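You operate a simulated robot arm through the tools that you are given. There is no shell and no other tool.

You run a simulated robot arm. Do the job below in one go: nothing can be reset, and whatever is moved stays where it is left.

Task
Turn the meter plate down to 4 mA, switch off and unplug it.
Fine: by the orange dial; black dial back to 26; the plug comes out after the switch is off and goes in the middle well of the black tray. Leave the rest. Set down upright: what you pick out.

Only the result counts: the job must be done as asked and must still hold three seconds after the hand-in. Knocking over, shifting, dropping, spilling or breaking anything else fails it.

Robot
A 7-joint arm with a two-finger parallel gripper, fixed in place. Base frame: the origin is at the foot of the arm, x ahead of it, y to its left, z up; the work surface is at about z = 0.92. Units: m, degrees, N and s.
Its first joint turns from -166.0 to 166.0 degrees. Payload 4.4 kg.
The TCP is the grasp point between the finger pads, 0.023 m short of the fingertips. In the tool frame z runs along the fingers and y along their closing line. The gripper opens to 0.094 m. The fingers are 0.038 m wide and 0.01 m thick; the gripper's body (0.054 by 0.096 m) begins 0.039 m behind the TCP.
Orientation is told as [roll, pitch, yaw] about the base's x, y, z axes, in that order, counted from this pose: with the fingers straight down and closing along the base's y, the tool's x points along the base's -x, its y along +y and its z along -z.

Tools
- The arm moves only by the tool move_arm. Its argument "targets" is a list that holds one entry, the list of rows, each a list of 7 numbers: the shift along the tool's x, y, z in units of 50 mm (1.0 is 50 mm), then the turn, a rotation vector about the tool's x, y, z in units of 6 degrees (1.0 is 6 degrees), then the gripper command, from -1 (fully open) to 1 (shut), values between in proportion. In form: [[[dx, dy, dz, ax, ay, az, jaw], ...]]. A call has 1 to 20 rows; each row shifts and turns the commanded pose from where the row before left it, along the tool's axes as they then stand. A call with a number of a shift or a turn outside -1 to 1 is refused whole. Each row takes 0.2 s and may step no farther than 0.05 m and 8.6 degrees from the row before; otherwise, or with a gripper value out of range, the whole call is refused. Where a pose cannot be reached the arm comes as near as it can. A force on the tool above 40 N (or 10 N above the force at the start of the call, whichever is more), or a blocked arm, ends the call early, and 0.2 s more pass. Each finger travels about 0.072 m/s and halts on what it meets, pressing with about 41 N; the grip force reading is that of the motor and also rises with nothing between the fingers. The clock runs only during rows and for 0.2 s after the last one: add rows that do not move to give the fingers time. It gives the time, the measured TCP pose, the force on the tool (base axes), the opening and the grip force at its end, in the units of the frame above (readings bear some noise), with the torque about the TCP (base axes, N m) and any sound that the robot's microphone picked up.
- Cameras (640 x 400 px; columns grow to the right, rows downward): "scene" is fixed at [0.3998, -0.5011, 1.7083]; the picture's right is [0.78, -0.62, 0.00], its down [-0.40, -0.51, -0.76] and it looks along [0.47, 0.60, -0.65] (base axes); focal length 347 px, centre (320, 200). "wrist" rides on the gripper at [0.086, 0.016, -0.075] in the tool frame; the picture's right is [-0.18, 0.98, 0.00], its down [-0.58, -0.11, -0.81] and it looks along [-0.79, -0.15, 0.59] (tool axes); focal length 243 px, centre (320, 200). There is no depth. A picture from a camera that has moved, and an enlarged one, comes with that camera's place and axes in the base frame and with its lens.
- capture(camera): a new picture of that camera. No time passes.
- close_up(camera, box): a new picture of the part [left, top, right, bottom] of that camera's present view, enlarged. No time passes.
- hand_in(): hands the job in; it is judged then, once.

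Nothing tells you positions but the pictures and the camera data. Unless the task says otherwise, let go and move clear before handing in.

The tools are called by a JSON object that holds its "api" and its "payload". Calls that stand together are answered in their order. move_arm: Moves the arm, as the interface text tells. Its arguments: {"type":"object","properties":{"targets":{"type":"array","items":{"type":"array","items":{"type":"array","items":{"type":"number"}}}}},"required":["targets"]} The other tools are called the same way: capture (camera) takes a picture; close_up (camera, box) takes an enlarged picture of a part of a camera's view; hand_in () hands the job in.

At the start:

```text
clock: 0.0
eef_pos: [0.7984, 0.1732, 1.2576]
ee_rot: [0.0, 0.0, 0.0]
ft_force: [-0.3, 0.2, 0.8]
wrist_torque: [-0.03, 0.01, 0.0]
opening: 0.0938
grip_force: 0.0
```

scene: 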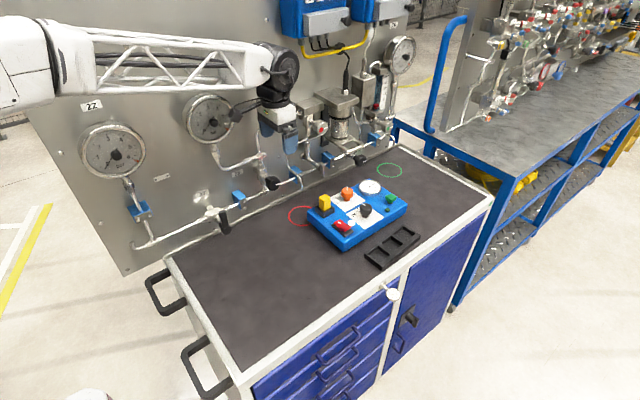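
wrist: 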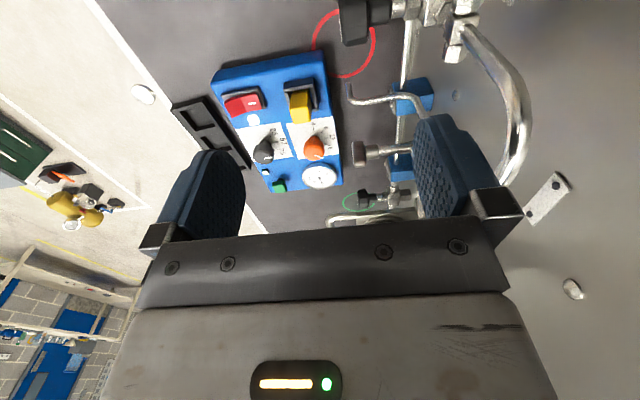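

I see a blue device with a yellow plug, red rocker switch, orange and black dials, a round meter and a green button, with a black three-well tray beside it. I'll take enlarged pictures before moving.

{"api": "close_up", "payload": {"camera": "scene", "box": [280, 160, 440, 280]}}

{"api": "close_up", "payload": {"camera": "wrist", "box": [160, 40, 360, 220]}}

{"api": "close_up", "payload": {"camera": "scene", "box": [320, 175, 400, 235]}}

```text
3.33 times, centred on (360, 220) of scene
camera zoom: at [0.3998, -0.5011, 1.7083], right [0.78, -0.62, 0.0], down [-0.4, -0.51, -0.76], along [0.47, 0.6, -0.65], focal length 1158 px, centre (187, 133)
```

zoom: 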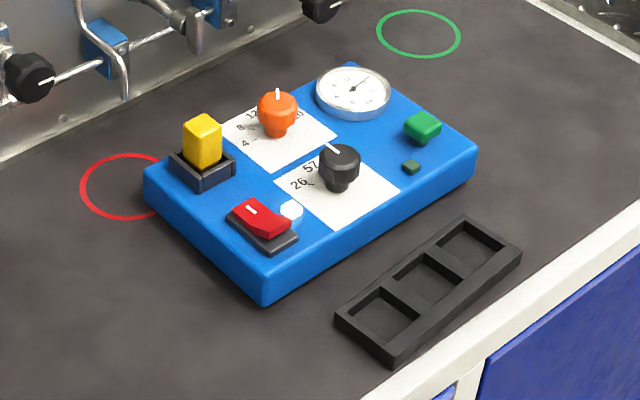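

```text
2.22 times, centred on (260, 130) of wrist
camera zoom: at [0.7118, 0.1895, 1.3322], right [0.18, 0.98, 0.0], down [0.58, -0.11, 0.81], along [0.79, -0.15, -0.59], focal length 539 px, centre (453, 356)
```

zoom: 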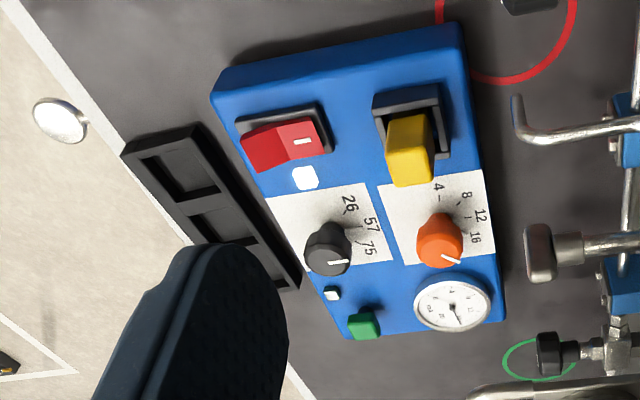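

```text
6.67 times, centred on (360, 205) of scene
camera zoom: at [0.3998, -0.5011, 1.7083], right [0.78, -0.62, 0.0], down [-0.4, -0.51, -0.76], along [0.47, 0.6, -0.65], focal length 2316 px, centre (53, 167)
```

zoom: 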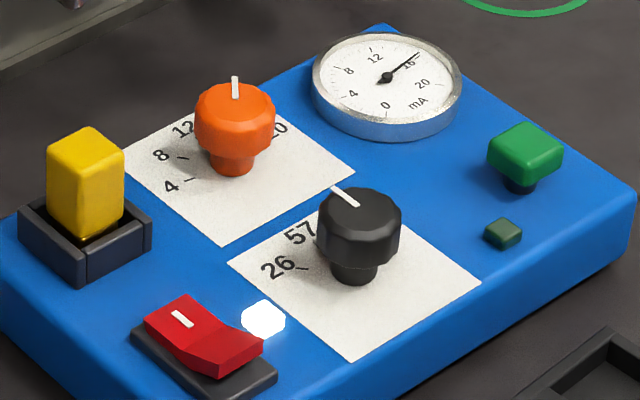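

The device's long side runs roughly along base x, with the plug near (0.92, 0.14), the switch near (0.91, 0.04), the orange dial near (1.01, 0.13) and the black dial near (1.00, 0.04). I'll move the wrist camera closer to read the dials and switch.

{"api": "move_arm", "payload": {"targets": [[[-0.2, -0.256, 0.6, 0, 0, 0, -1], [-0.2, -0.256, 0.6, 0, 0, 0, -1], [-0.2, -0.256, 0.6, 0, 0, 0, -1], [-0.2, -0.256, 0.6, 0, 0, 0, -1], [-0.2, -0.256, 0.6, 0, 0, 0, -1], [0, 0, 0, 0, 0, 0, -1]]]}}

{"api": "capture", "payload": {"camera": "wrist"}}

{"api": "capture", "payload": {"camera": "scene"}}

```text
clock: 1.4
eef_pos: [0.847, 0.1141, 1.1064]
ee_rot: [0.0, -0.1, 0.0]
ft_force: [-0.8, -0.3, -0.4]
wrist_torque: [0.0, 0.03, 0.01]
opening: 0.094
grip_force: 0.2
```

```text
taken
camera wrist: at [0.7616, 0.1302, 1.1811], right [0.18, 0.98, 0.0], down [0.58, -0.11, 0.81], along [0.79, -0.15, -0.59], focal length 243 px, centre (320, 200)
```

wrist: 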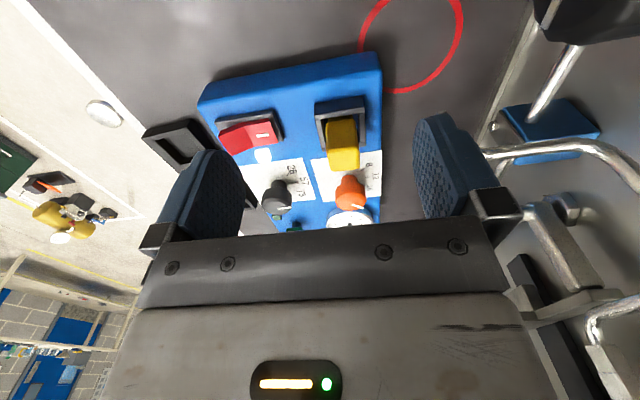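

```text
taken
```

scene: 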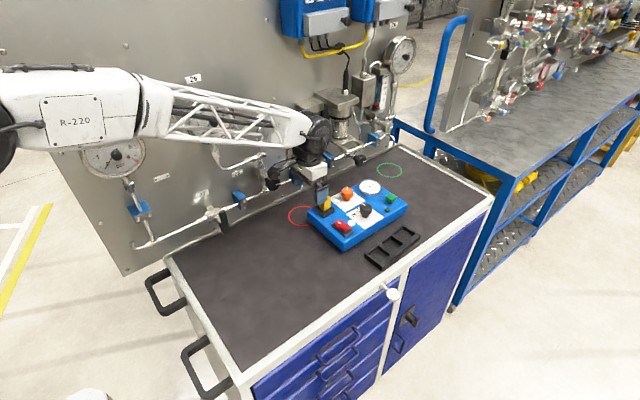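

The camera now sees the device from close, at a low angle. I'll enlarge the view to read the dials.

{"api": "close_up", "payload": {"camera": "wrist", "box": [200, 90, 400, 240]}}

{"api": "close_up", "payload": {"camera": "scene", "box": [330, 175, 390, 220]}}

{"api": "close_up", "payload": {"camera": "scene", "box": [325, 205, 375, 240]}}

```text
2.67 times, centred on (300, 165) of wrist
camera zoom: at [0.7616, 0.1302, 1.1811], right [0.18, 0.98, 0.0], down [0.58, -0.11, 0.81], along [0.79, -0.15, -0.59], focal length 647 px, centre (373, 293)
```

zoom: 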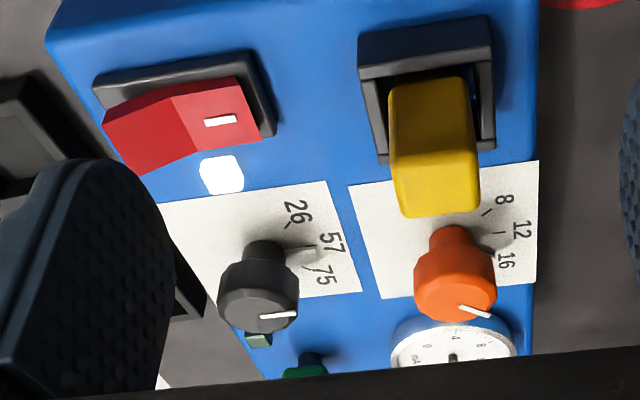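

```text
8.89 times, centred on (360, 198) of scene
camera zoom: at [0.3998, -0.5011, 1.7083], right [0.78, -0.62, 0.0], down [-0.4, -0.51, -0.76], along [0.47, 0.6, -0.65], focal length 3088 px, centre (-36, 222)
```

zoom: 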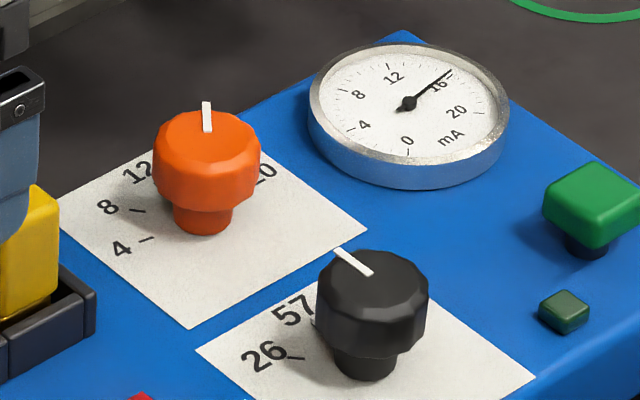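

```text
11.43 times, centred on (350, 222) of scene
camera zoom: at [0.3998, -0.5011, 1.7083], right [0.78, -0.62, 0.0], down [-0.4, -0.51, -0.76], along [0.47, 0.6, -0.65], focal length 3970 px, centre (-23, -57)
```

zoom: 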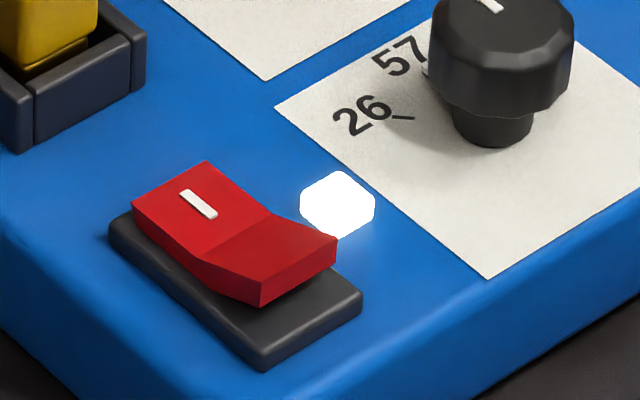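

The rocker's marked (+y) half is pressed in and its -y end is raised, so I will press the -y end later to switch off. The meter reads about 16 and the orange pointer is near 16, so it needs a counter-clockwise turn to 4. The black pointer is at about 57. Next I test the reach above the orange dial.

{"api": "move_arm", "payload": {"targets": [[[-0.69, 0.048, 0, 0, 0, 0, -1], [-0.69, 0.048, 0, 0, 0, 0, -1], [-0.69, 0.048, 0, 0, 0, 0, -1], [-0.69, 0.048, 0, 0, 0, 0, -1], [-0.69, 0.048, 0, 0, 0, 0, -1], [0, 0, 0, 0, 0, 0, -1], [0, 0, 0, 0, 0, 0, -1]]]}}

{"api": "capture", "payload": {"camera": "wrist"}}

{"api": "capture", "payload": {"camera": "scene"}}

```text
clock: 2.5
eef_pos: [0.9957, 0.12, 1.1052]
ee_rot: [-0.1, 0.8, 0.5]
ft_force: [-56.3, -4.2, 8.6]
wrist_torque: [0.64, -1.8, 3.23]
opening: 0.0923
grip_force: 0.1
stopped in row 5: the force on the tool passed its limit at 158 N (the readings are from after the stop); the commanded pose is now the measured one
```

```text
taken
camera wrist: at [0.9103, 0.1355, 1.1814], right [0.18, 0.98, 0.0], down [0.59, -0.1, 0.8], along [0.79, -0.14, -0.6], focal length 243 px, centre (320, 200)
```

wrist: 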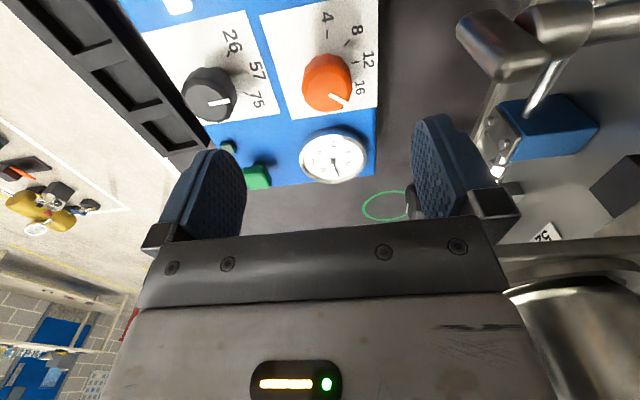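

```text
taken
```

scene: 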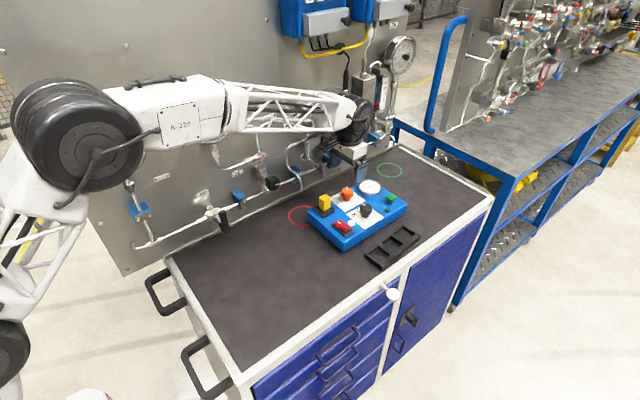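

The tool met something at its +y side, around y ≈ 0.18 and z ≈ 1.13, which is likely a pipe or valve on the panel. I back off a little and look before going on.

{"api": "move_arm", "payload": {"targets": [[[0.5, -0.1, 0, 0, 0, 0, -1], [0.5, -0.1, 0, 0, 0, 0, -1], [0, 0, 0, 0, 0, 0, -1]]]}}

{"api": "close_up", "payload": {"camera": "scene", "box": [300, 80, 440, 220]}}

{"api": "close_up", "payload": {"camera": "wrist", "box": [380, 0, 640, 300]}}

```text
clock: 3.3
eef_pos: [0.9471, 0.1103, 1.1055]
ee_rot: [-0.1, 0.7, 0.4]
ft_force: [0.2, 0.7, 0.0]
wrist_torque: [-0.04, -0.01, 0.0]
opening: 0.0939
grip_force: 0.0
```

```text
2.86 times, centred on (370, 150) of scene
camera zoom: at [0.3998, -0.5011, 1.7083], right [0.78, -0.62, 0.0], down [-0.4, -0.51, -0.76], along [0.47, 0.6, -0.65], focal length 992 px, centre (177, 343)
```

zoom: 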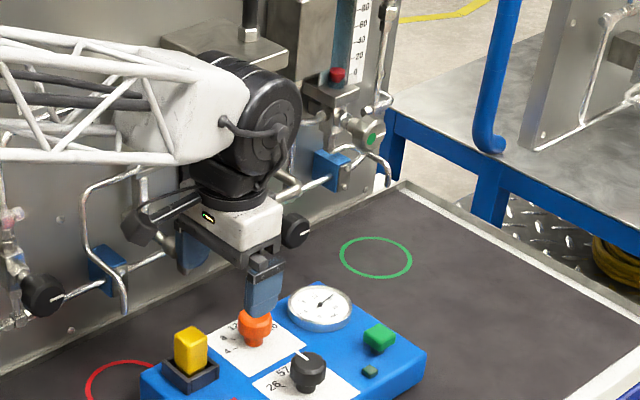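

```text
1.33 times, centred on (510, 150) of wrist
camera zoom: at [0.8621, 0.1254, 1.1813], right [0.18, 0.98, 0.0], down [0.59, -0.1, 0.8], along [0.79, -0.14, -0.6], focal length 324 px, centre (67, 267)
```

zoom: 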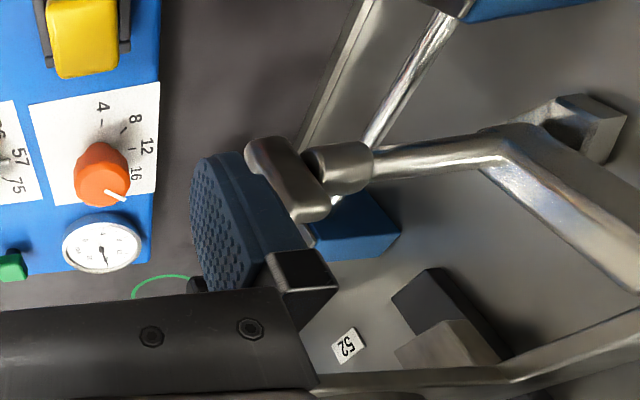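

The likely obstacle is the silver canister hanging from the panel near x ≈ 1.03, y ≈ 0.2, above z ≈ 1.13. I'll withdraw the arm and look at that area properly.

{"api": "move_arm", "payload": {"targets": [[[0.8, 0, -0.2, 0, 0, 0, -1], [0.8, 0, -0.2, 0, 0, 0, -1], [0.8, 0, -0.2, 0, 0, 0, -1], [0.8, 0, -0.2, 0, 0, 0, -1], [0, 0, 0, 0, 0, 0, -1]]]}}

{"api": "close_up", "payload": {"camera": "scene", "box": [280, 70, 440, 200]}}

{"api": "capture", "payload": {"camera": "wrist"}}

{"api": "close_up", "payload": {"camera": "scene", "box": [290, 130, 390, 210]}}

```text
clock: 4.5
eef_pos: [0.7891, 0.1087, 1.1442]
ee_rot: [-0.1, 0.6, 0.4]
ft_force: [-0.6, -0.5, -0.4]
wrist_torque: [-0.04, -0.01, -0.03]
opening: 0.0938
grip_force: 0.0
```

```text
3.08 times, centred on (360, 135) of scene
camera zoom: at [0.3998, -0.5011, 1.7083], right [0.78, -0.62, 0.0], down [-0.4, -0.51, -0.76], along [0.47, 0.6, -0.65], focal length 1069 px, centre (197, 400)
```

zoom: 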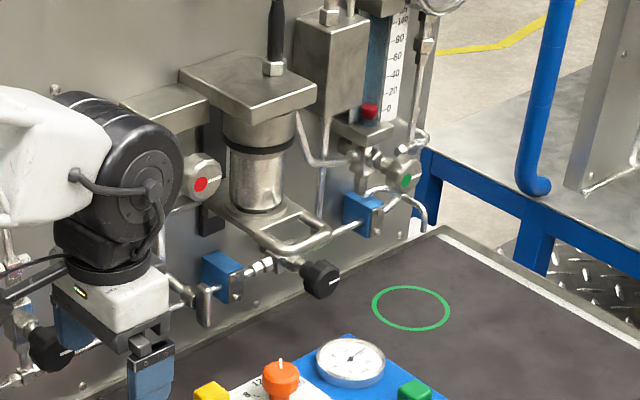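

```text
taken
camera wrist: at [0.7045, 0.1243, 1.2211], right [0.18, 0.98, 0.0], down [0.59, -0.1, 0.8], along [0.79, -0.14, -0.6], focal length 243 px, centre (320, 200)
```

wrist: 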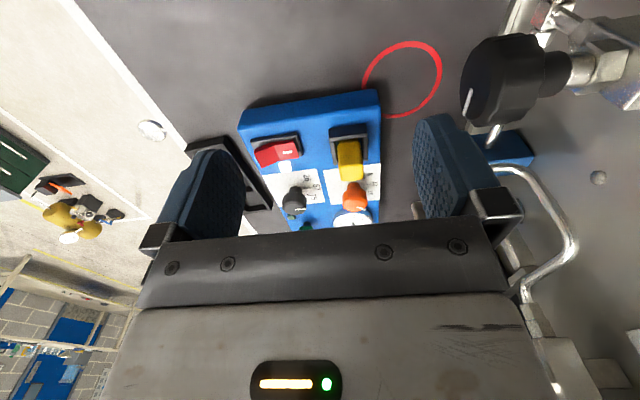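

```text
5.00 times, centred on (340, 170) of scene
camera zoom: at [0.3998, -0.5011, 1.7083], right [0.78, -0.62, 0.0], down [-0.4, -0.51, -0.76], along [0.47, 0.6, -0.65], focal length 1737 px, centre (220, 350)
```

zoom: 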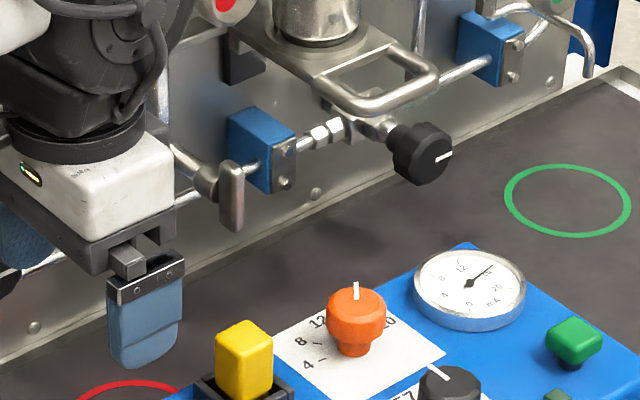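

A D-shaped handle sticks out from the panel at about x 1.03–1.10, y ≥ 0.16, z ≈ 1.12, right beside the orange dial, and that is what I touched. The black dial is well clear of it, so I go above the black dial first to check reach and alignment.

{"api": "move_arm", "payload": {"targets": [[[0, 0, 0, 0.017, -0.1, 0.067, -1], [-0.72, -0.247, 0.18, 0, 0, 0, -1], [-0.72, -0.247, 0.18, 0, 0, 0, -1], [-0.72, -0.247, 0.18, 0, 0, 0, -1], [-0.72, -0.247, 0.18, 0, 0, 0, -1], [-0.72, -0.247, 0.18, 0, 0, 0, -1], [-0.72, -0.247, 0.18, 0, 0, 0, -1], [0, 0, 0, 0, 0, 0, -1], [0, 0, 0, 0, 0, 0, -1]]]}}

{"api": "capture", "payload": {"camera": "wrist"}}

{"api": "close_up", "payload": {"camera": "scene", "box": [290, 100, 450, 220]}}

{"api": "close_up", "payload": {"camera": "wrist", "box": [240, 0, 440, 180]}}

```text
clock: 6.5
eef_pos: [1.001, 0.0355, 1.0933]
ee_rot: [-0.2, 0.0, 0.0]
ft_force: [-0.1, 0.6, 0.7]
wrist_torque: [-0.01, -0.03, 0.03]
opening: 0.0941
grip_force: 0.1
```

```text
taken
camera wrist: at [0.9147, 0.053, 1.1681], right [0.18, 0.98, 0.0], down [0.58, -0.11, 0.81], along [0.79, -0.15, -0.59], focal length 243 px, centre (320, 200)
```

wrist: 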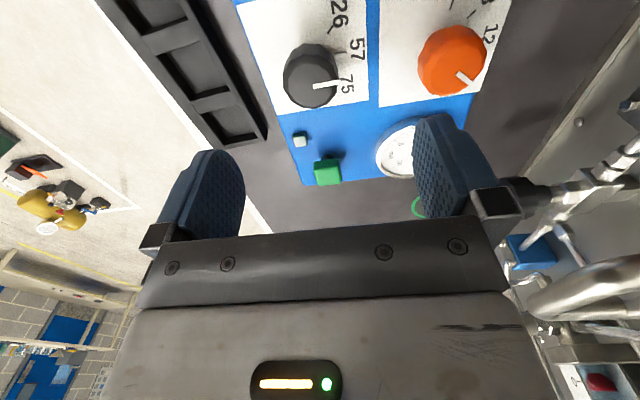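

```text
3.33 times, centred on (370, 160) of scene
camera zoom: at [0.3998, -0.5011, 1.7083], right [0.78, -0.62, 0.0], down [-0.4, -0.51, -0.76], along [0.47, 0.6, -0.65], focal length 1158 px, centre (153, 333)
```

zoom: 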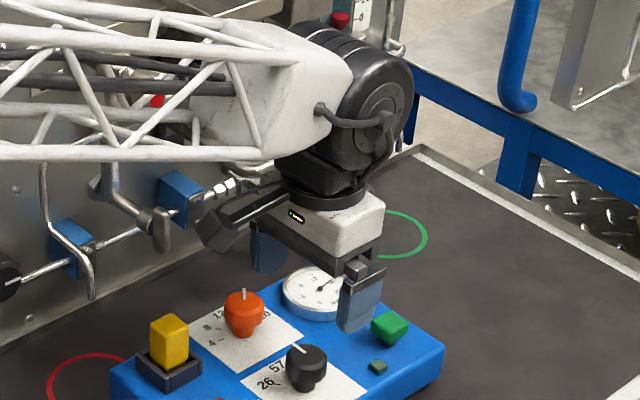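

```text
2.22 times, centred on (340, 90) of wrist
camera zoom: at [0.9147, 0.053, 1.1681], right [0.18, 0.98, 0.0], down [0.58, -0.11, 0.81], along [0.79, -0.15, -0.59], focal length 539 px, centre (276, 444)
```

zoom: 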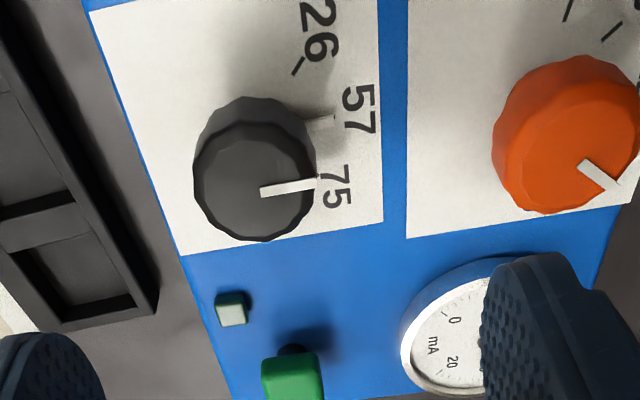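

Reach is fine here, and the device is square to the base axes. I put the black knob's centre at about (1.001, 0.030) with its top at z ≈ 1.00. Its marks look evenly spaced, with 26 at bearing 135°, 57 at 90° (where the pointer is) and 75 at 45°. I'll align and lower around it, then check before gripping.

{"api": "move_arm", "payload": {"targets": [[[-0.01, -0.116, 0, 0.03, 0, 0, -1], [0, 0, 0.5, 0, 0, 0, -1], [0, 0, 0.5, 0, 0, 0, -1], [0, 0, 0.5, 0, 0, 0, -1], [0, 0, 0, 0, 0, 0, -1]]]}}

{"api": "capture", "payload": {"camera": "wrist"}}

{"api": "close_up", "payload": {"camera": "wrist", "box": [220, 60, 420, 240]}}

{"api": "close_up", "payload": {"camera": "scene", "box": [320, 165, 420, 235]}}

```text
clock: 7.7
eef_pos: [1.0029, 0.0323, 1.0169]
ee_rot: [-0.4, -0.1, 0.0]
ft_force: [-0.5, 0.4, 0.0]
wrist_torque: [-0.01, -0.04, -0.01]
opening: 0.0941
grip_force: 0.1
```

```text
taken
camera wrist: at [0.9162, 0.049, 1.092], right [0.18, 0.98, -0.01], down [0.58, -0.1, 0.81], along [0.79, -0.15, -0.59], focal length 243 px, centre (320, 200)
```

wrist: 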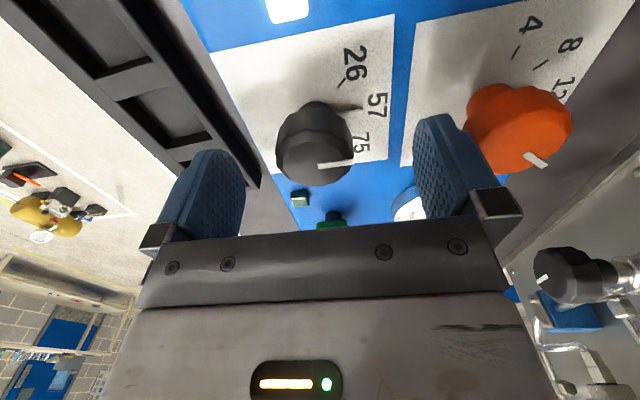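

```text
2.22 times, centred on (320, 150) of wrist
camera zoom: at [0.9162, 0.049, 1.092], right [0.18, 0.98, -0.01], down [0.58, -0.1, 0.81], along [0.79, -0.15, -0.59], focal length 539 px, centre (320, 311)
```

zoom: 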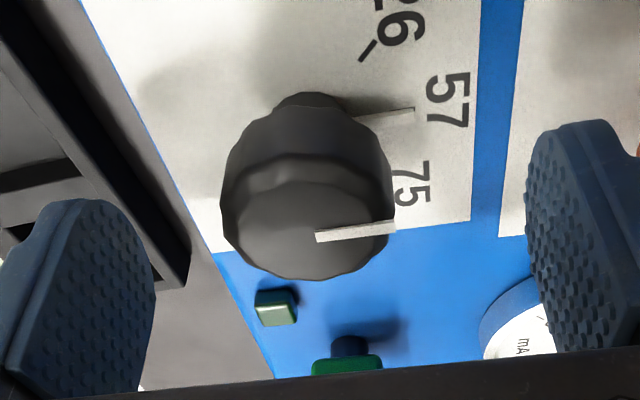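

```text
5.71 times, centred on (370, 200) of scene
camera zoom: at [0.3998, -0.5011, 1.7083], right [0.78, -0.62, 0.0], down [-0.4, -0.51, -0.76], along [0.47, 0.6, -0.65], focal length 1985 px, centre (34, 200)
```

zoom: 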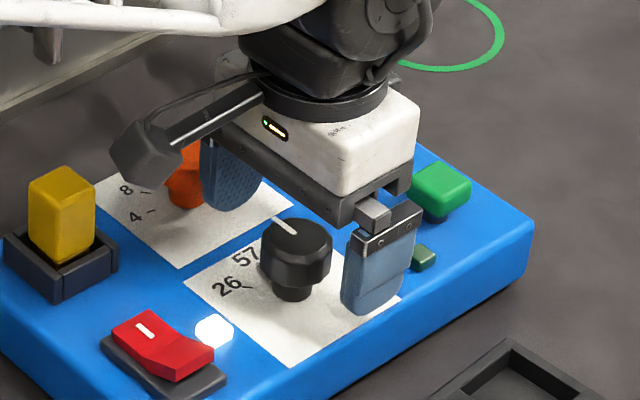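

The knob sits between the fingers, about 3 mm off centre in y. I'll correct that, lower the last 24 mm and close on it.

{"api": "move_arm", "payload": {"targets": [[[0, -0.06, 0, -0.06, 0, 0, -1], [0, 0, 0.24, 0, 0, 0, -1], [0, 0, 0.24, 0, 0, 0, -1], [0, 0, 0, 0, 0, 0, -1], [0, 0, 0, 0, 0, 0, 0.0], [0, 0, 0, 0, 0, 0, 1], [0, 0, 0, 0, 0, 0, 1], [0, 0, 0, 0, 0, 0, 1], [0, 0, 0, 0, 0, 0, 1]]]}}

{"api": "capture", "payload": {"camera": "wrist"}}

{"api": "close_up", "payload": {"camera": "scene", "box": [320, 165, 420, 235]}}

```text
clock: 9.3
eef_pos: [1.002, 0.0295, 0.9936]
ee_rot: [0.1, -0.1, 0.2]
ft_force: [-4.3, 12.2, 3.2]
wrist_torque: [0.02, 0.1, -0.07]
opening: 0.0374
grip_force: 40.8
stopped in row 8: the force on the tool passed its limit at 50 N (the readings are from after the stop); the commanded pose is now the measured one
```

```text
taken
camera wrist: at [0.9161, 0.0447, 1.0681], right [0.18, 0.98, 0.0], down [0.58, -0.11, 0.81], along [0.79, -0.15, -0.59], focal length 243 px, centre (320, 200)
```

wrist: 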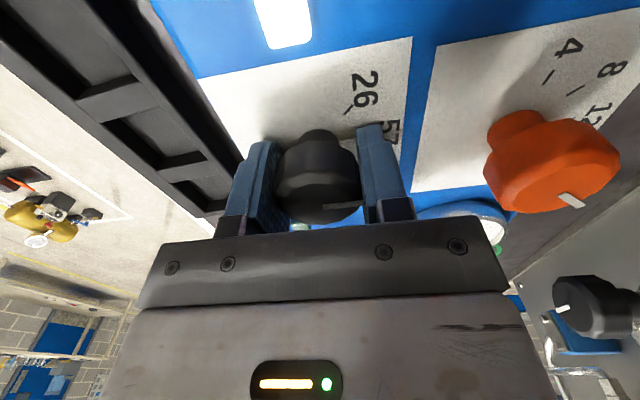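

```text
5.71 times, centred on (370, 200) of scene
camera zoom: at [0.3998, -0.5011, 1.7083], right [0.78, -0.62, 0.0], down [-0.4, -0.51, -0.76], along [0.47, 0.6, -0.65], focal length 1985 px, centre (34, 200)
```

zoom: 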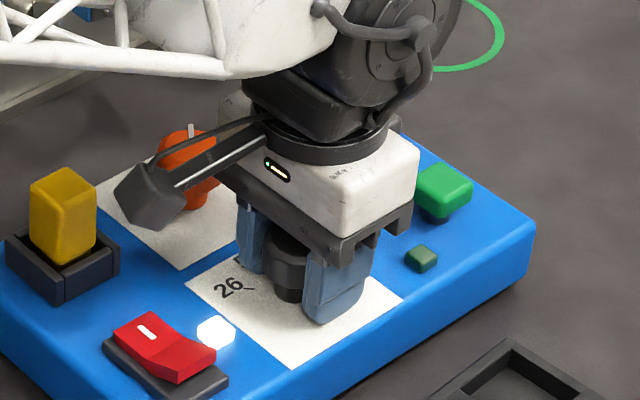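

The black knob is held with 37 mm between the fingers. Now I turn it 45° counter-clockwise seen from above.

{"api": "move_arm", "payload": {"targets": [[[0, 0, 0, 0, 0, -0.5, 1], [0, 0, 0, 0, 0, -0.7, 1], [0, 0, 0, 0, 0, -0.7, 1], [0, 0, 0, 0, 0, -0.7, 1], [0, 0, 0, 0, 0, -0.7, 1], [0, 0, 0, 0, 0, -0.7, 1], [0, 0, 0, 0, 0, -0.7, 1], [0, 0, 0, 0, 0, -0.7, 1], [0, 0, 0, 0, 0, -0.7, 1], [0, 0, 0, 0, 0, -0.7, 1], [0, 0, 0, 0, 0, -0.7, 1], [0, 0, 0, 0, 0, 0, 1], [0, 0, 0, 0, 0, 0, 1]]]}}

{"api": "capture", "payload": {"camera": "wrist"}}

{"api": "close_up", "payload": {"camera": "scene", "box": [320, 165, 420, 235]}}

```text
clock: 12.2
eef_pos: [1.0016, 0.0286, 0.9935]
ee_rot: [0.1, 0.0, 45.2]
ft_force: [-27.6, 19.1, 7.3]
wrist_torque: [0.04, 0.08, -0.1]
opening: 0.0375
grip_force: 41.2
```

```text
taken
camera wrist: at [0.9299, -0.021, 1.0682], right [-0.57, 0.82, 0.0], down [0.49, 0.33, 0.81], along [0.66, 0.46, -0.59], focal length 243 px, centre (320, 200)
```

wrist: 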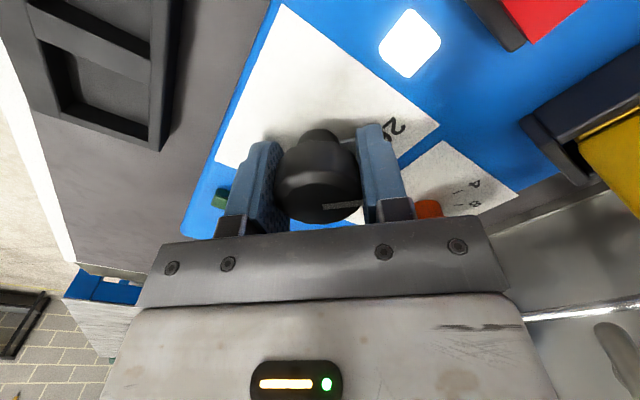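

```text
5.71 times, centred on (370, 200) of scene
camera zoom: at [0.3998, -0.5011, 1.7083], right [0.78, -0.62, 0.0], down [-0.4, -0.51, -0.76], along [0.47, 0.6, -0.65], focal length 1985 px, centre (34, 200)
```

zoom: 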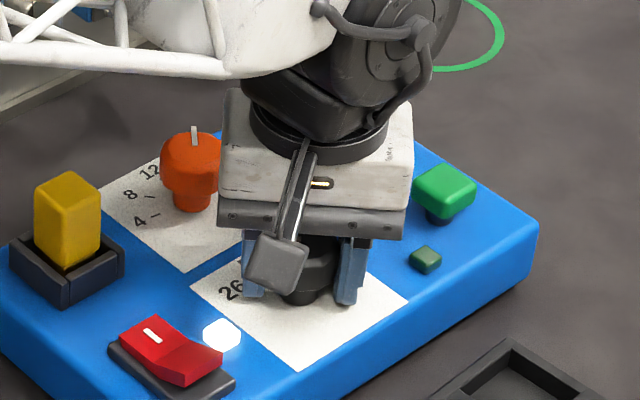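

The knob turned 45° with the gripper and did not slip, but there is a sideways load of about 33 N and the device seems to have crept a few millimetres. I release at once, rise, and compare against the first pictures.

{"api": "move_arm", "payload": {"targets": [[[0, 0, 0, 0, 0, 0, -0.2], [0, 0, 0, 0, 0, 0, -0.6], [0, 0, 0, 0, 0, 0, -0.6], [0, 0, -0.4, 0, 0, 0, -0.6], [0, 0, -0.6, 0, 0, 0, -0.6], [0, 0, -0.8, 0, 0, 0, -0.8], [0, 0, -0.4, 0, 0, 0, -1], [0, 0, 0, 0, 0, 0, -1]]]}}

{"api": "close_up", "payload": {"camera": "scene", "box": [320, 175, 400, 235]}}

{"api": "capture", "payload": {"camera": "wrist"}}

{"api": "close_up", "payload": {"camera": "scene", "box": [280, 160, 440, 280]}}

```text
clock: 13.9
eef_pos: [1.0014, 0.0305, 1.1049]
ee_rot: [0.2, 0.0, 45.1]
ft_force: [0.2, 0.5, -0.2]
wrist_torque: [-0.02, 0.03, 0.0]
opening: 0.094
grip_force: 0.0
```

```text
6.67 times, centred on (360, 205) of scene
camera zoom: at [0.3998, -0.5011, 1.7083], right [0.78, -0.62, 0.0], down [-0.4, -0.51, -0.76], along [0.47, 0.6, -0.65], focal length 2316 px, centre (53, 167)
```

zoom: 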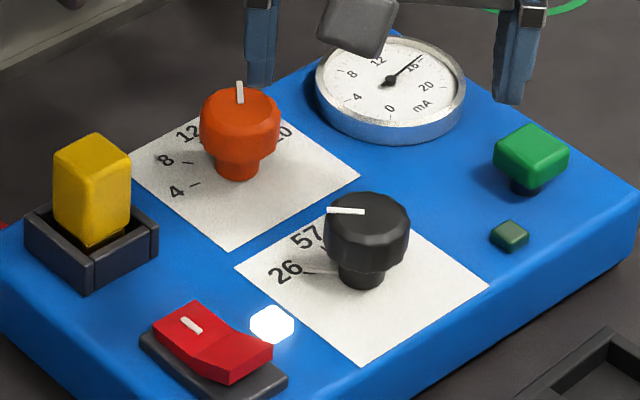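

```text
taken
camera wrist: at [0.9296, -0.0203, 1.1794], right [-0.57, 0.82, 0.0], down [0.49, 0.33, 0.81], along [0.66, 0.46, -0.59], focal length 243 px, centre (320, 200)
```

wrist: 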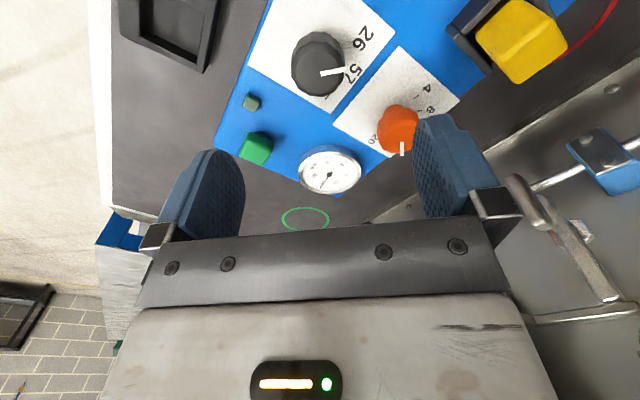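

```text
3.33 times, centred on (360, 220) of scene
camera zoom: at [0.3998, -0.5011, 1.7083], right [0.78, -0.62, 0.0], down [-0.4, -0.51, -0.76], along [0.47, 0.6, -0.65], focal length 1158 px, centre (187, 133)
```

zoom: 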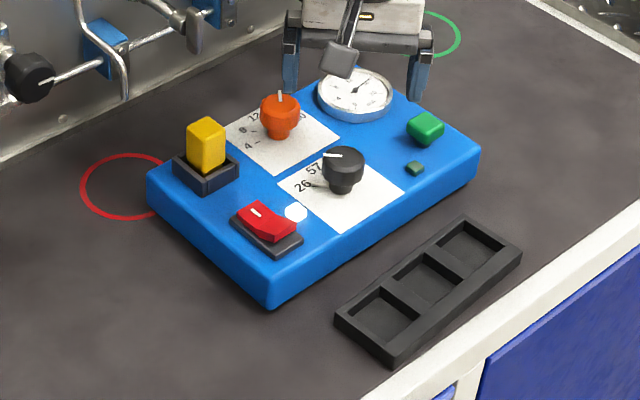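

The device crept about 4 mm toward -y, so I'll centre the fingers more carefully and relieve side loads from here on. Now I verify the black dial against its 26 mark and look at the orange dial.

{"api": "close_up", "payload": {"camera": "wrist", "box": [270, 20, 390, 120]}}

{"api": "close_up", "payload": {"camera": "scene", "box": [350, 195, 390, 225]}}

{"api": "close_up", "payload": {"camera": "wrist", "box": [330, 50, 480, 200]}}

{"api": "close_up", "payload": {"camera": "scene", "box": [335, 180, 395, 220]}}

```text
4.00 times, centred on (330, 70) of wrist
camera zoom: at [0.9296, -0.0203, 1.1794], right [-0.57, 0.82, 0.0], down [0.49, 0.33, 0.81], along [0.66, 0.46, -0.59], focal length 970 px, centre (280, 720)
```

zoom: 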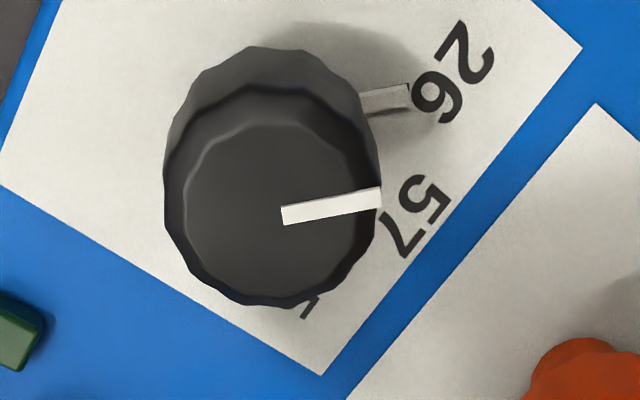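

```text
13.33 times, centred on (370, 210) of scene
camera zoom: at [0.3998, -0.5011, 1.7083], right [0.78, -0.62, 0.0], down [-0.4, -0.51, -0.76], along [0.47, 0.6, -0.65], focal length 4632 px, centre (-347, 67)
```

zoom: 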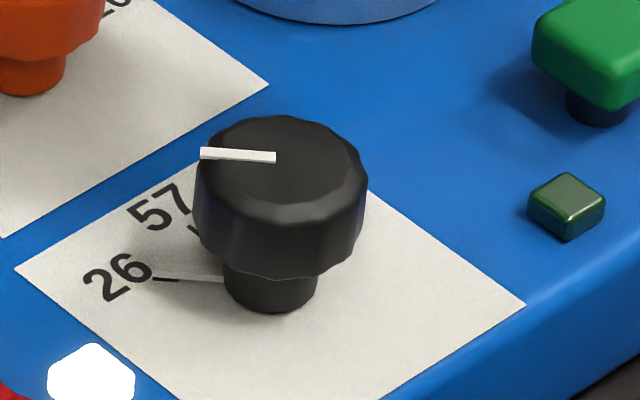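

```text
2.67 times, centred on (405, 125) of wrist
camera zoom: at [0.9296, -0.0203, 1.1794], right [-0.57, 0.82, 0.0], down [0.49, 0.33, 0.81], along [0.66, 0.46, -0.59], focal length 647 px, centre (93, 400)
```

zoom: 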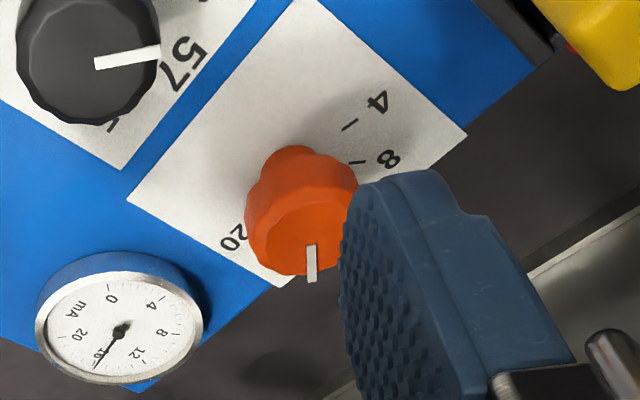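

```text
10.00 times, centred on (365, 200) of scene
camera zoom: at [0.3998, -0.5011, 1.7083], right [0.78, -0.62, 0.0], down [-0.4, -0.51, -0.76], along [0.47, 0.6, -0.65], focal length 3474 px, centre (-130, 200)
```

zoom: 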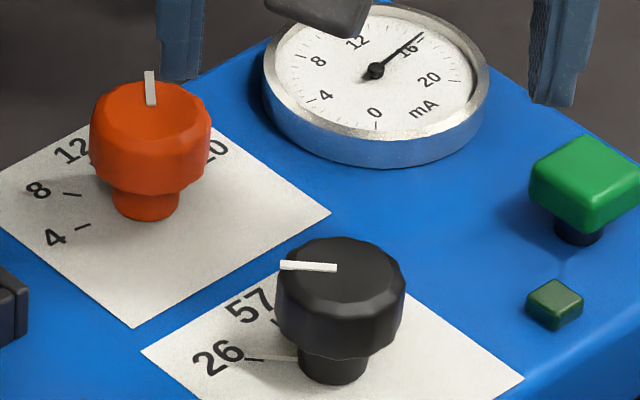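

The knob also has a small pale pointer at its foot, which now lies at the 26 tick. I zoom in more to judge the remaining angle error.

{"api": "close_up", "payload": {"camera": "wrist", "box": [335, 25, 385, 60]}}

{"api": "close_up", "payload": {"camera": "scene", "box": [350, 205, 370, 220]}}

{"api": "close_up", "payload": {"camera": "scene", "box": [355, 175, 390, 200]}}

```text
11.43 times, centred on (360, 42) of wrist
camera zoom: at [0.9296, -0.0203, 1.1794], right [-0.57, 0.82, 0.0], down [0.49, 0.33, 0.81], along [0.66, 0.46, -0.59], focal length 2773 px, centre (-137, 2000)
```

zoom: 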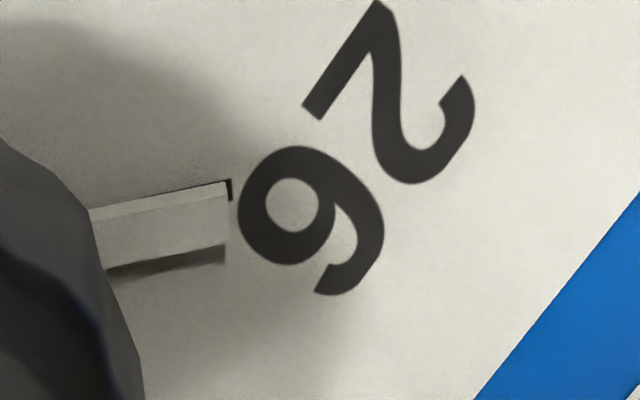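

```text
16.00 times, centred on (360, 212) of scene
camera zoom: at [0.3998, -0.5011, 1.7083], right [0.78, -0.62, 0.0], down [-0.4, -0.51, -0.76], along [0.47, 0.6, -0.65], focal length 5558 px, centre (-320, 0)
```

zoom: 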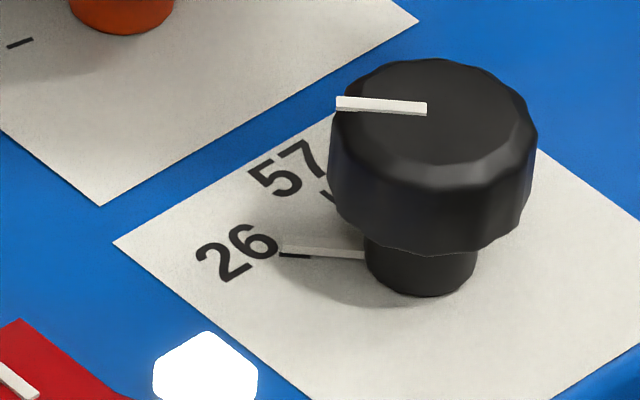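

```text
16.00 times, centred on (372, 188) of scene
camera zoom: at [0.3998, -0.5011, 1.7083], right [0.78, -0.62, 0.0], down [-0.4, -0.51, -0.76], along [0.47, 0.6, -0.65], focal length 5558 px, centre (-520, 400)
```

zoom: 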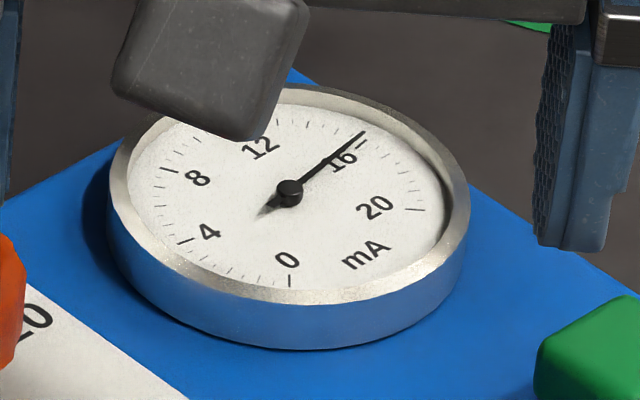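

The black dial's pointer lies on 26 to within a couple of degrees. The orange dial has 4 at about bearing 174° and 12 at 90°, with the pointer at 51.5° (about 15.7 mA), so it needs about +122°. To clear the D-handle I'll lean the tool 15° away from it and turn the knob in two grips about the vertical axis.

{"api": "move_arm", "payload": {"targets": [[[0, 0, 0, 0, 0, 0.84, -0.38], [0, 0, 0, 0, 0, 0.84, -0.38], [0, 0, 0, 0, -0.833, 0, -0.38], [0, 0, 0, 0, -0.833, 0, -0.38], [0, 0, 0, 0, -0.833, 0, -0.38], [0, 0, 0, 0, 0, 0, -0.38], [0, 0, 0, 0, 0, 0, -0.38]]]}}

{"api": "capture", "payload": {"camera": "scene"}}

{"api": "capture", "payload": {"camera": "wrist"}}

```text
clock: 15.6
eef_pos: [1.0029, 0.0284, 1.1029]
ee_rot: [0.2, -15.0, 35.0]
ft_force: [0.0, -0.4, -0.3]
wrist_torque: [0.01, -0.01, 0.0]
opening: 0.0649
grip_force: 0.0
```

```text
taken
```

scene: 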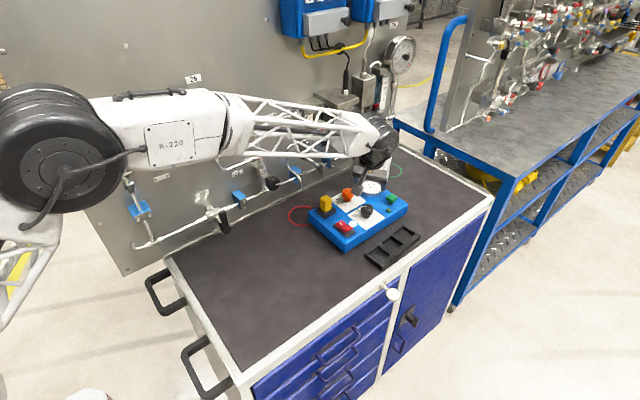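

```text
taken
camera wrist: at [0.9097, -0.0172, 1.1531], right [-0.42, 0.91, 0.05], down [0.35, 0.11, 0.93], along [0.84, 0.41, -0.37], focal length 243 px, centre (320, 200)
```

wrist: 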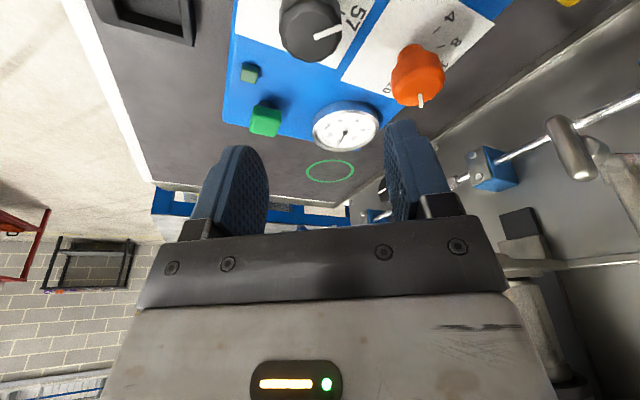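

The lean works and the orientation reads as intended. I move over the orange dial at about z = 1.06, keeping clear of the D-handle.

{"api": "move_arm", "payload": {"targets": [[[-0.198, 0.306, 0.231, 0, 0, 0, -0.38], [-0.198, 0.306, 0.231, 0, 0, 0, -0.38], [-0.198, 0.306, 0.231, 0, 0, 0, -0.38], [-0.198, 0.306, 0.231, 0, 0, 0, -0.38], [-0.198, 0.306, 0.231, 0, 0, 0, -0.38], [0, 0, 0, 0, 0, 0, -0.38], [0, 0, 0, 0, 0, 0, -0.38]]]}}

{"api": "capture", "payload": {"camera": "wrist"}}

{"api": "close_up", "payload": {"camera": "scene", "box": [290, 110, 430, 230]}}

{"api": "close_up", "payload": {"camera": "wrist", "box": [220, 20, 420, 200]}}

```text
clock: 16.7
eef_pos: [1.0083, 0.1097, 1.067]
ee_rot: [0.0, -15.0, 34.7]
ft_force: [-6.2, -11.5, 2.3]
wrist_torque: [0.79, -0.41, 0.04]
opening: 0.065
grip_force: 0.1
stopped in row 5: the force on the tool passed its limit at 58 N (the readings are from after the stop); the commanded pose is now the measured one
```

```text
taken
camera wrist: at [0.9151, 0.0642, 1.1167], right [-0.42, 0.91, 0.05], down [0.35, 0.11, 0.93], along [0.84, 0.4, -0.37], focal length 243 px, centre (320, 200)
```

wrist: 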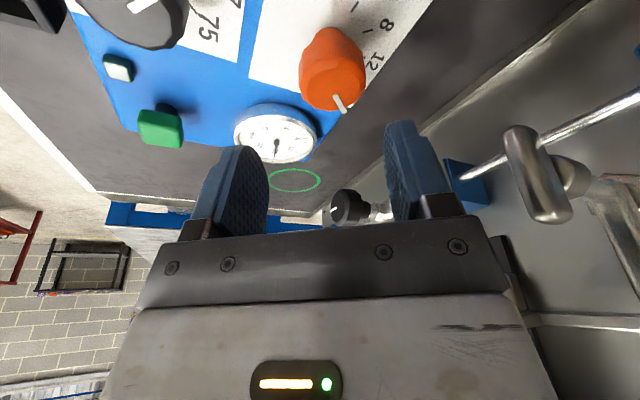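

```text
3.33 times, centred on (360, 170) of scene
camera zoom: at [0.3998, -0.5011, 1.7083], right [0.78, -0.62, 0.0], down [-0.4, -0.51, -0.76], along [0.47, 0.6, -0.65], focal length 1158 px, centre (187, 300)
```

zoom: 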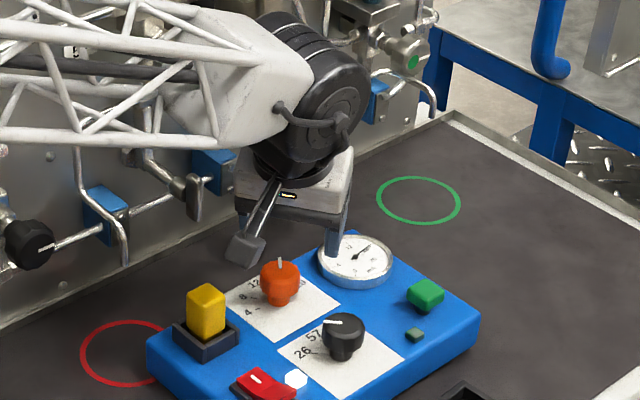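

```text
2.22 times, centred on (320, 110) of wrist
camera zoom: at [0.9151, 0.0642, 1.1167], right [-0.42, 0.91, 0.05], down [0.35, 0.11, 0.93], along [0.84, 0.4, -0.37], focal length 539 px, centre (320, 400)
```

zoom: 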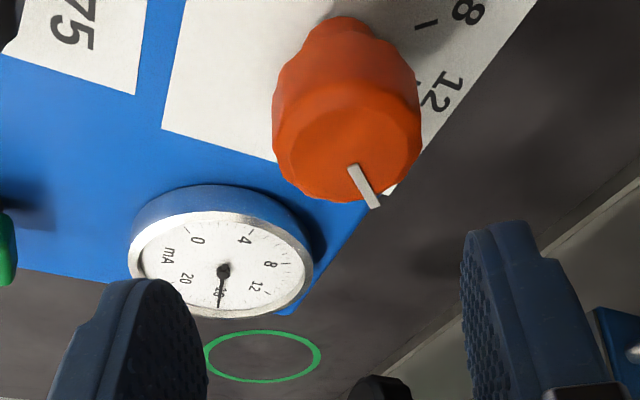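

The tool touched something again, with the residual force pointing back toward -y at about 6 cm above the grasp point, which fits the D-handle's corner. I read the force once more without moving to place the contact better.

{"api": "move_arm", "payload": {"targets": [[[0, 0, 0, 0, 0, 0, -0.38]]]}}

{"api": "close_up", "payload": {"camera": "scene", "box": [330, 125, 400, 180]}}

{"api": "close_up", "payload": {"camera": "wrist", "box": [440, 150, 640, 400]}}

```text
clock: 17.1
eef_pos: [1.008, 0.1098, 1.0679]
ee_rot: [0.0, -15.0, 34.9]
ft_force: [-8.9, -19.3, 2.5]
wrist_torque: [1.36, -0.61, -0.08]
opening: 0.0648
grip_force: 0.0
```

```text
7.27 times, centred on (365, 152) of scene
camera zoom: at [0.3998, -0.5011, 1.7083], right [0.78, -0.62, 0.0], down [-0.4, -0.51, -0.76], along [0.47, 0.6, -0.65], focal length 2526 px, centre (-7, 546)
```

zoom: 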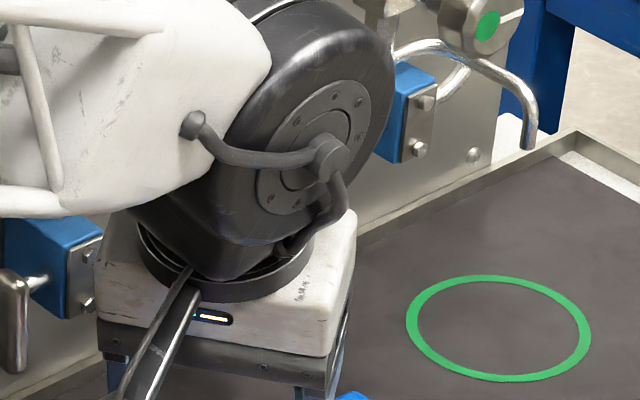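

```text
1.60 times, centred on (540, 275) of wrist
camera zoom: at [0.9151, 0.0643, 1.1167], right [-0.42, 0.91, 0.05], down [0.35, 0.11, 0.93], along [0.84, 0.4, -0.37], focal length 388 px, centre (-32, 80)
```

zoom: 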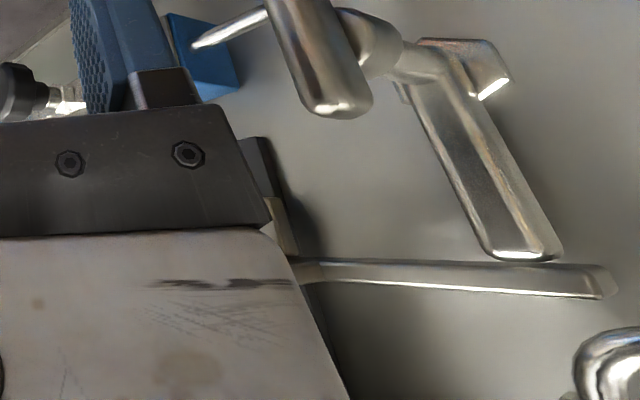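

The contact line shows the front face of the hand touching something near (1.015, 0.117, 1.137), so the D-handle reaches further out than I thought. I back away and tilt the wrist camera up to see that handle directly.

{"api": "move_arm", "payload": {"targets": [[[0.5, 0, 0, 0, 0, 0, -0.38], [0.457, 0.2, -0.384, 0, 0, 0, -0.38], [0.457, 0.2, -0.384, 0, 0, 0, -0.38], [0.457, 0.2, -0.384, 0, 0, 0, -0.38], [0.457, 0.2, -0.384, 0, 0, 0, -0.38], [0.457, 0.2, -0.384, 0, 0, 0, -0.38], [0.457, 0.2, -0.384, 0, 0, 0, -0.38], [0.457, 0.2, -0.384, 0, 0, 0, -0.38], [0, 0, 0, 0, -1, 0, -0.38], [0, 0, 0, 0, -1, 0, -0.38], [0, 0, 0, 0, -1, 0, -0.38], [0, 0, 0, 0, -1, 0, -0.38], [0, 0, 0, 0, -1, 0, -1], [0, 0, 0, 0, 0, 0, -1], [0, 0, 0, 0, 0, 0, -1]]]}}

{"api": "capture", "payload": {"camera": "wrist"}}

{"api": "close_up", "payload": {"camera": "scene", "box": [310, 120, 390, 180]}}

```text
clock: 20.3
eef_pos: [0.7922, 0.0444, 1.1494]
ee_rot: [-0.1, -45.0, 34.9]
ft_force: [0.0, 1.0, -0.9]
wrist_torque: [0.0, -0.02, 0.01]
opening: 0.0937
grip_force: 0.1
```

```text
taken
camera wrist: at [0.6903, -0.0064, 1.1408], right [-0.46, 0.88, 0.13], down [-0.07, -0.18, 0.98], along [0.89, 0.44, 0.14], focal length 243 px, centre (320, 200)
```

wrist: 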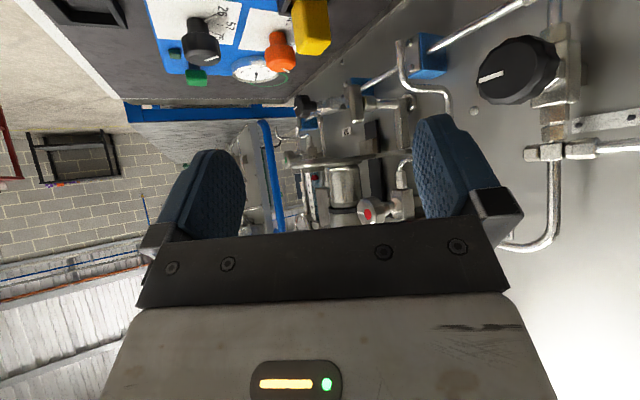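

```text
6.67 times, centred on (350, 150) of scene
camera zoom: at [0.3998, -0.5011, 1.7083], right [0.78, -0.62, 0.0], down [-0.4, -0.51, -0.76], along [0.47, 0.6, -0.65], focal length 2316 px, centre (120, 533)
```

zoom: 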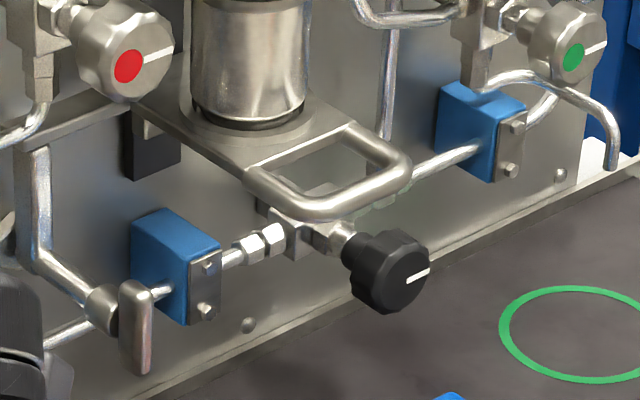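

Now the shelf and its handle show edge-on between the fingers. I zoom in to place the handle in space.

{"api": "close_up", "payload": {"camera": "wrist", "box": [240, 60, 420, 230]}}

{"api": "close_up", "payload": {"camera": "wrist", "box": [260, 110, 340, 190]}}

```text
2.35 times, centred on (330, 145) of wrist
camera zoom: at [0.6903, -0.0064, 1.1408], right [-0.46, 0.88, 0.13], down [-0.07, -0.18, 0.98], along [0.89, 0.44, 0.14], focal length 571 px, centre (296, 329)
```

zoom: 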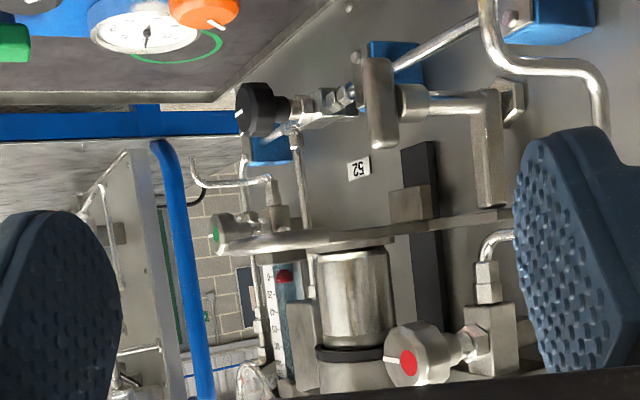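

```text
5.00 times, centred on (300, 150) of wrist
camera zoom: at [0.6903, -0.0064, 1.1408], right [-0.46, 0.88, 0.13], down [-0.07, -0.18, 0.98], along [0.89, 0.44, 0.14], focal length 1213 px, centre (420, 450)
```

zoom: 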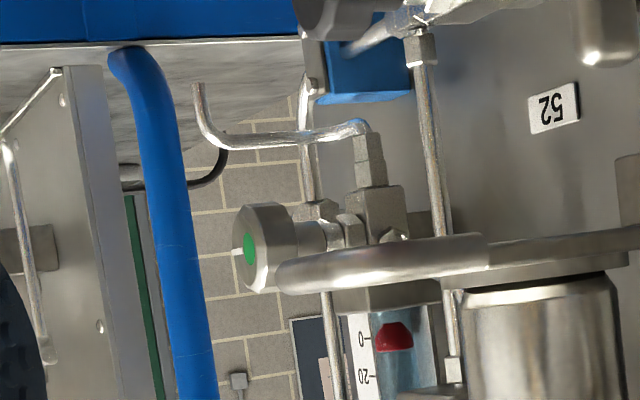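

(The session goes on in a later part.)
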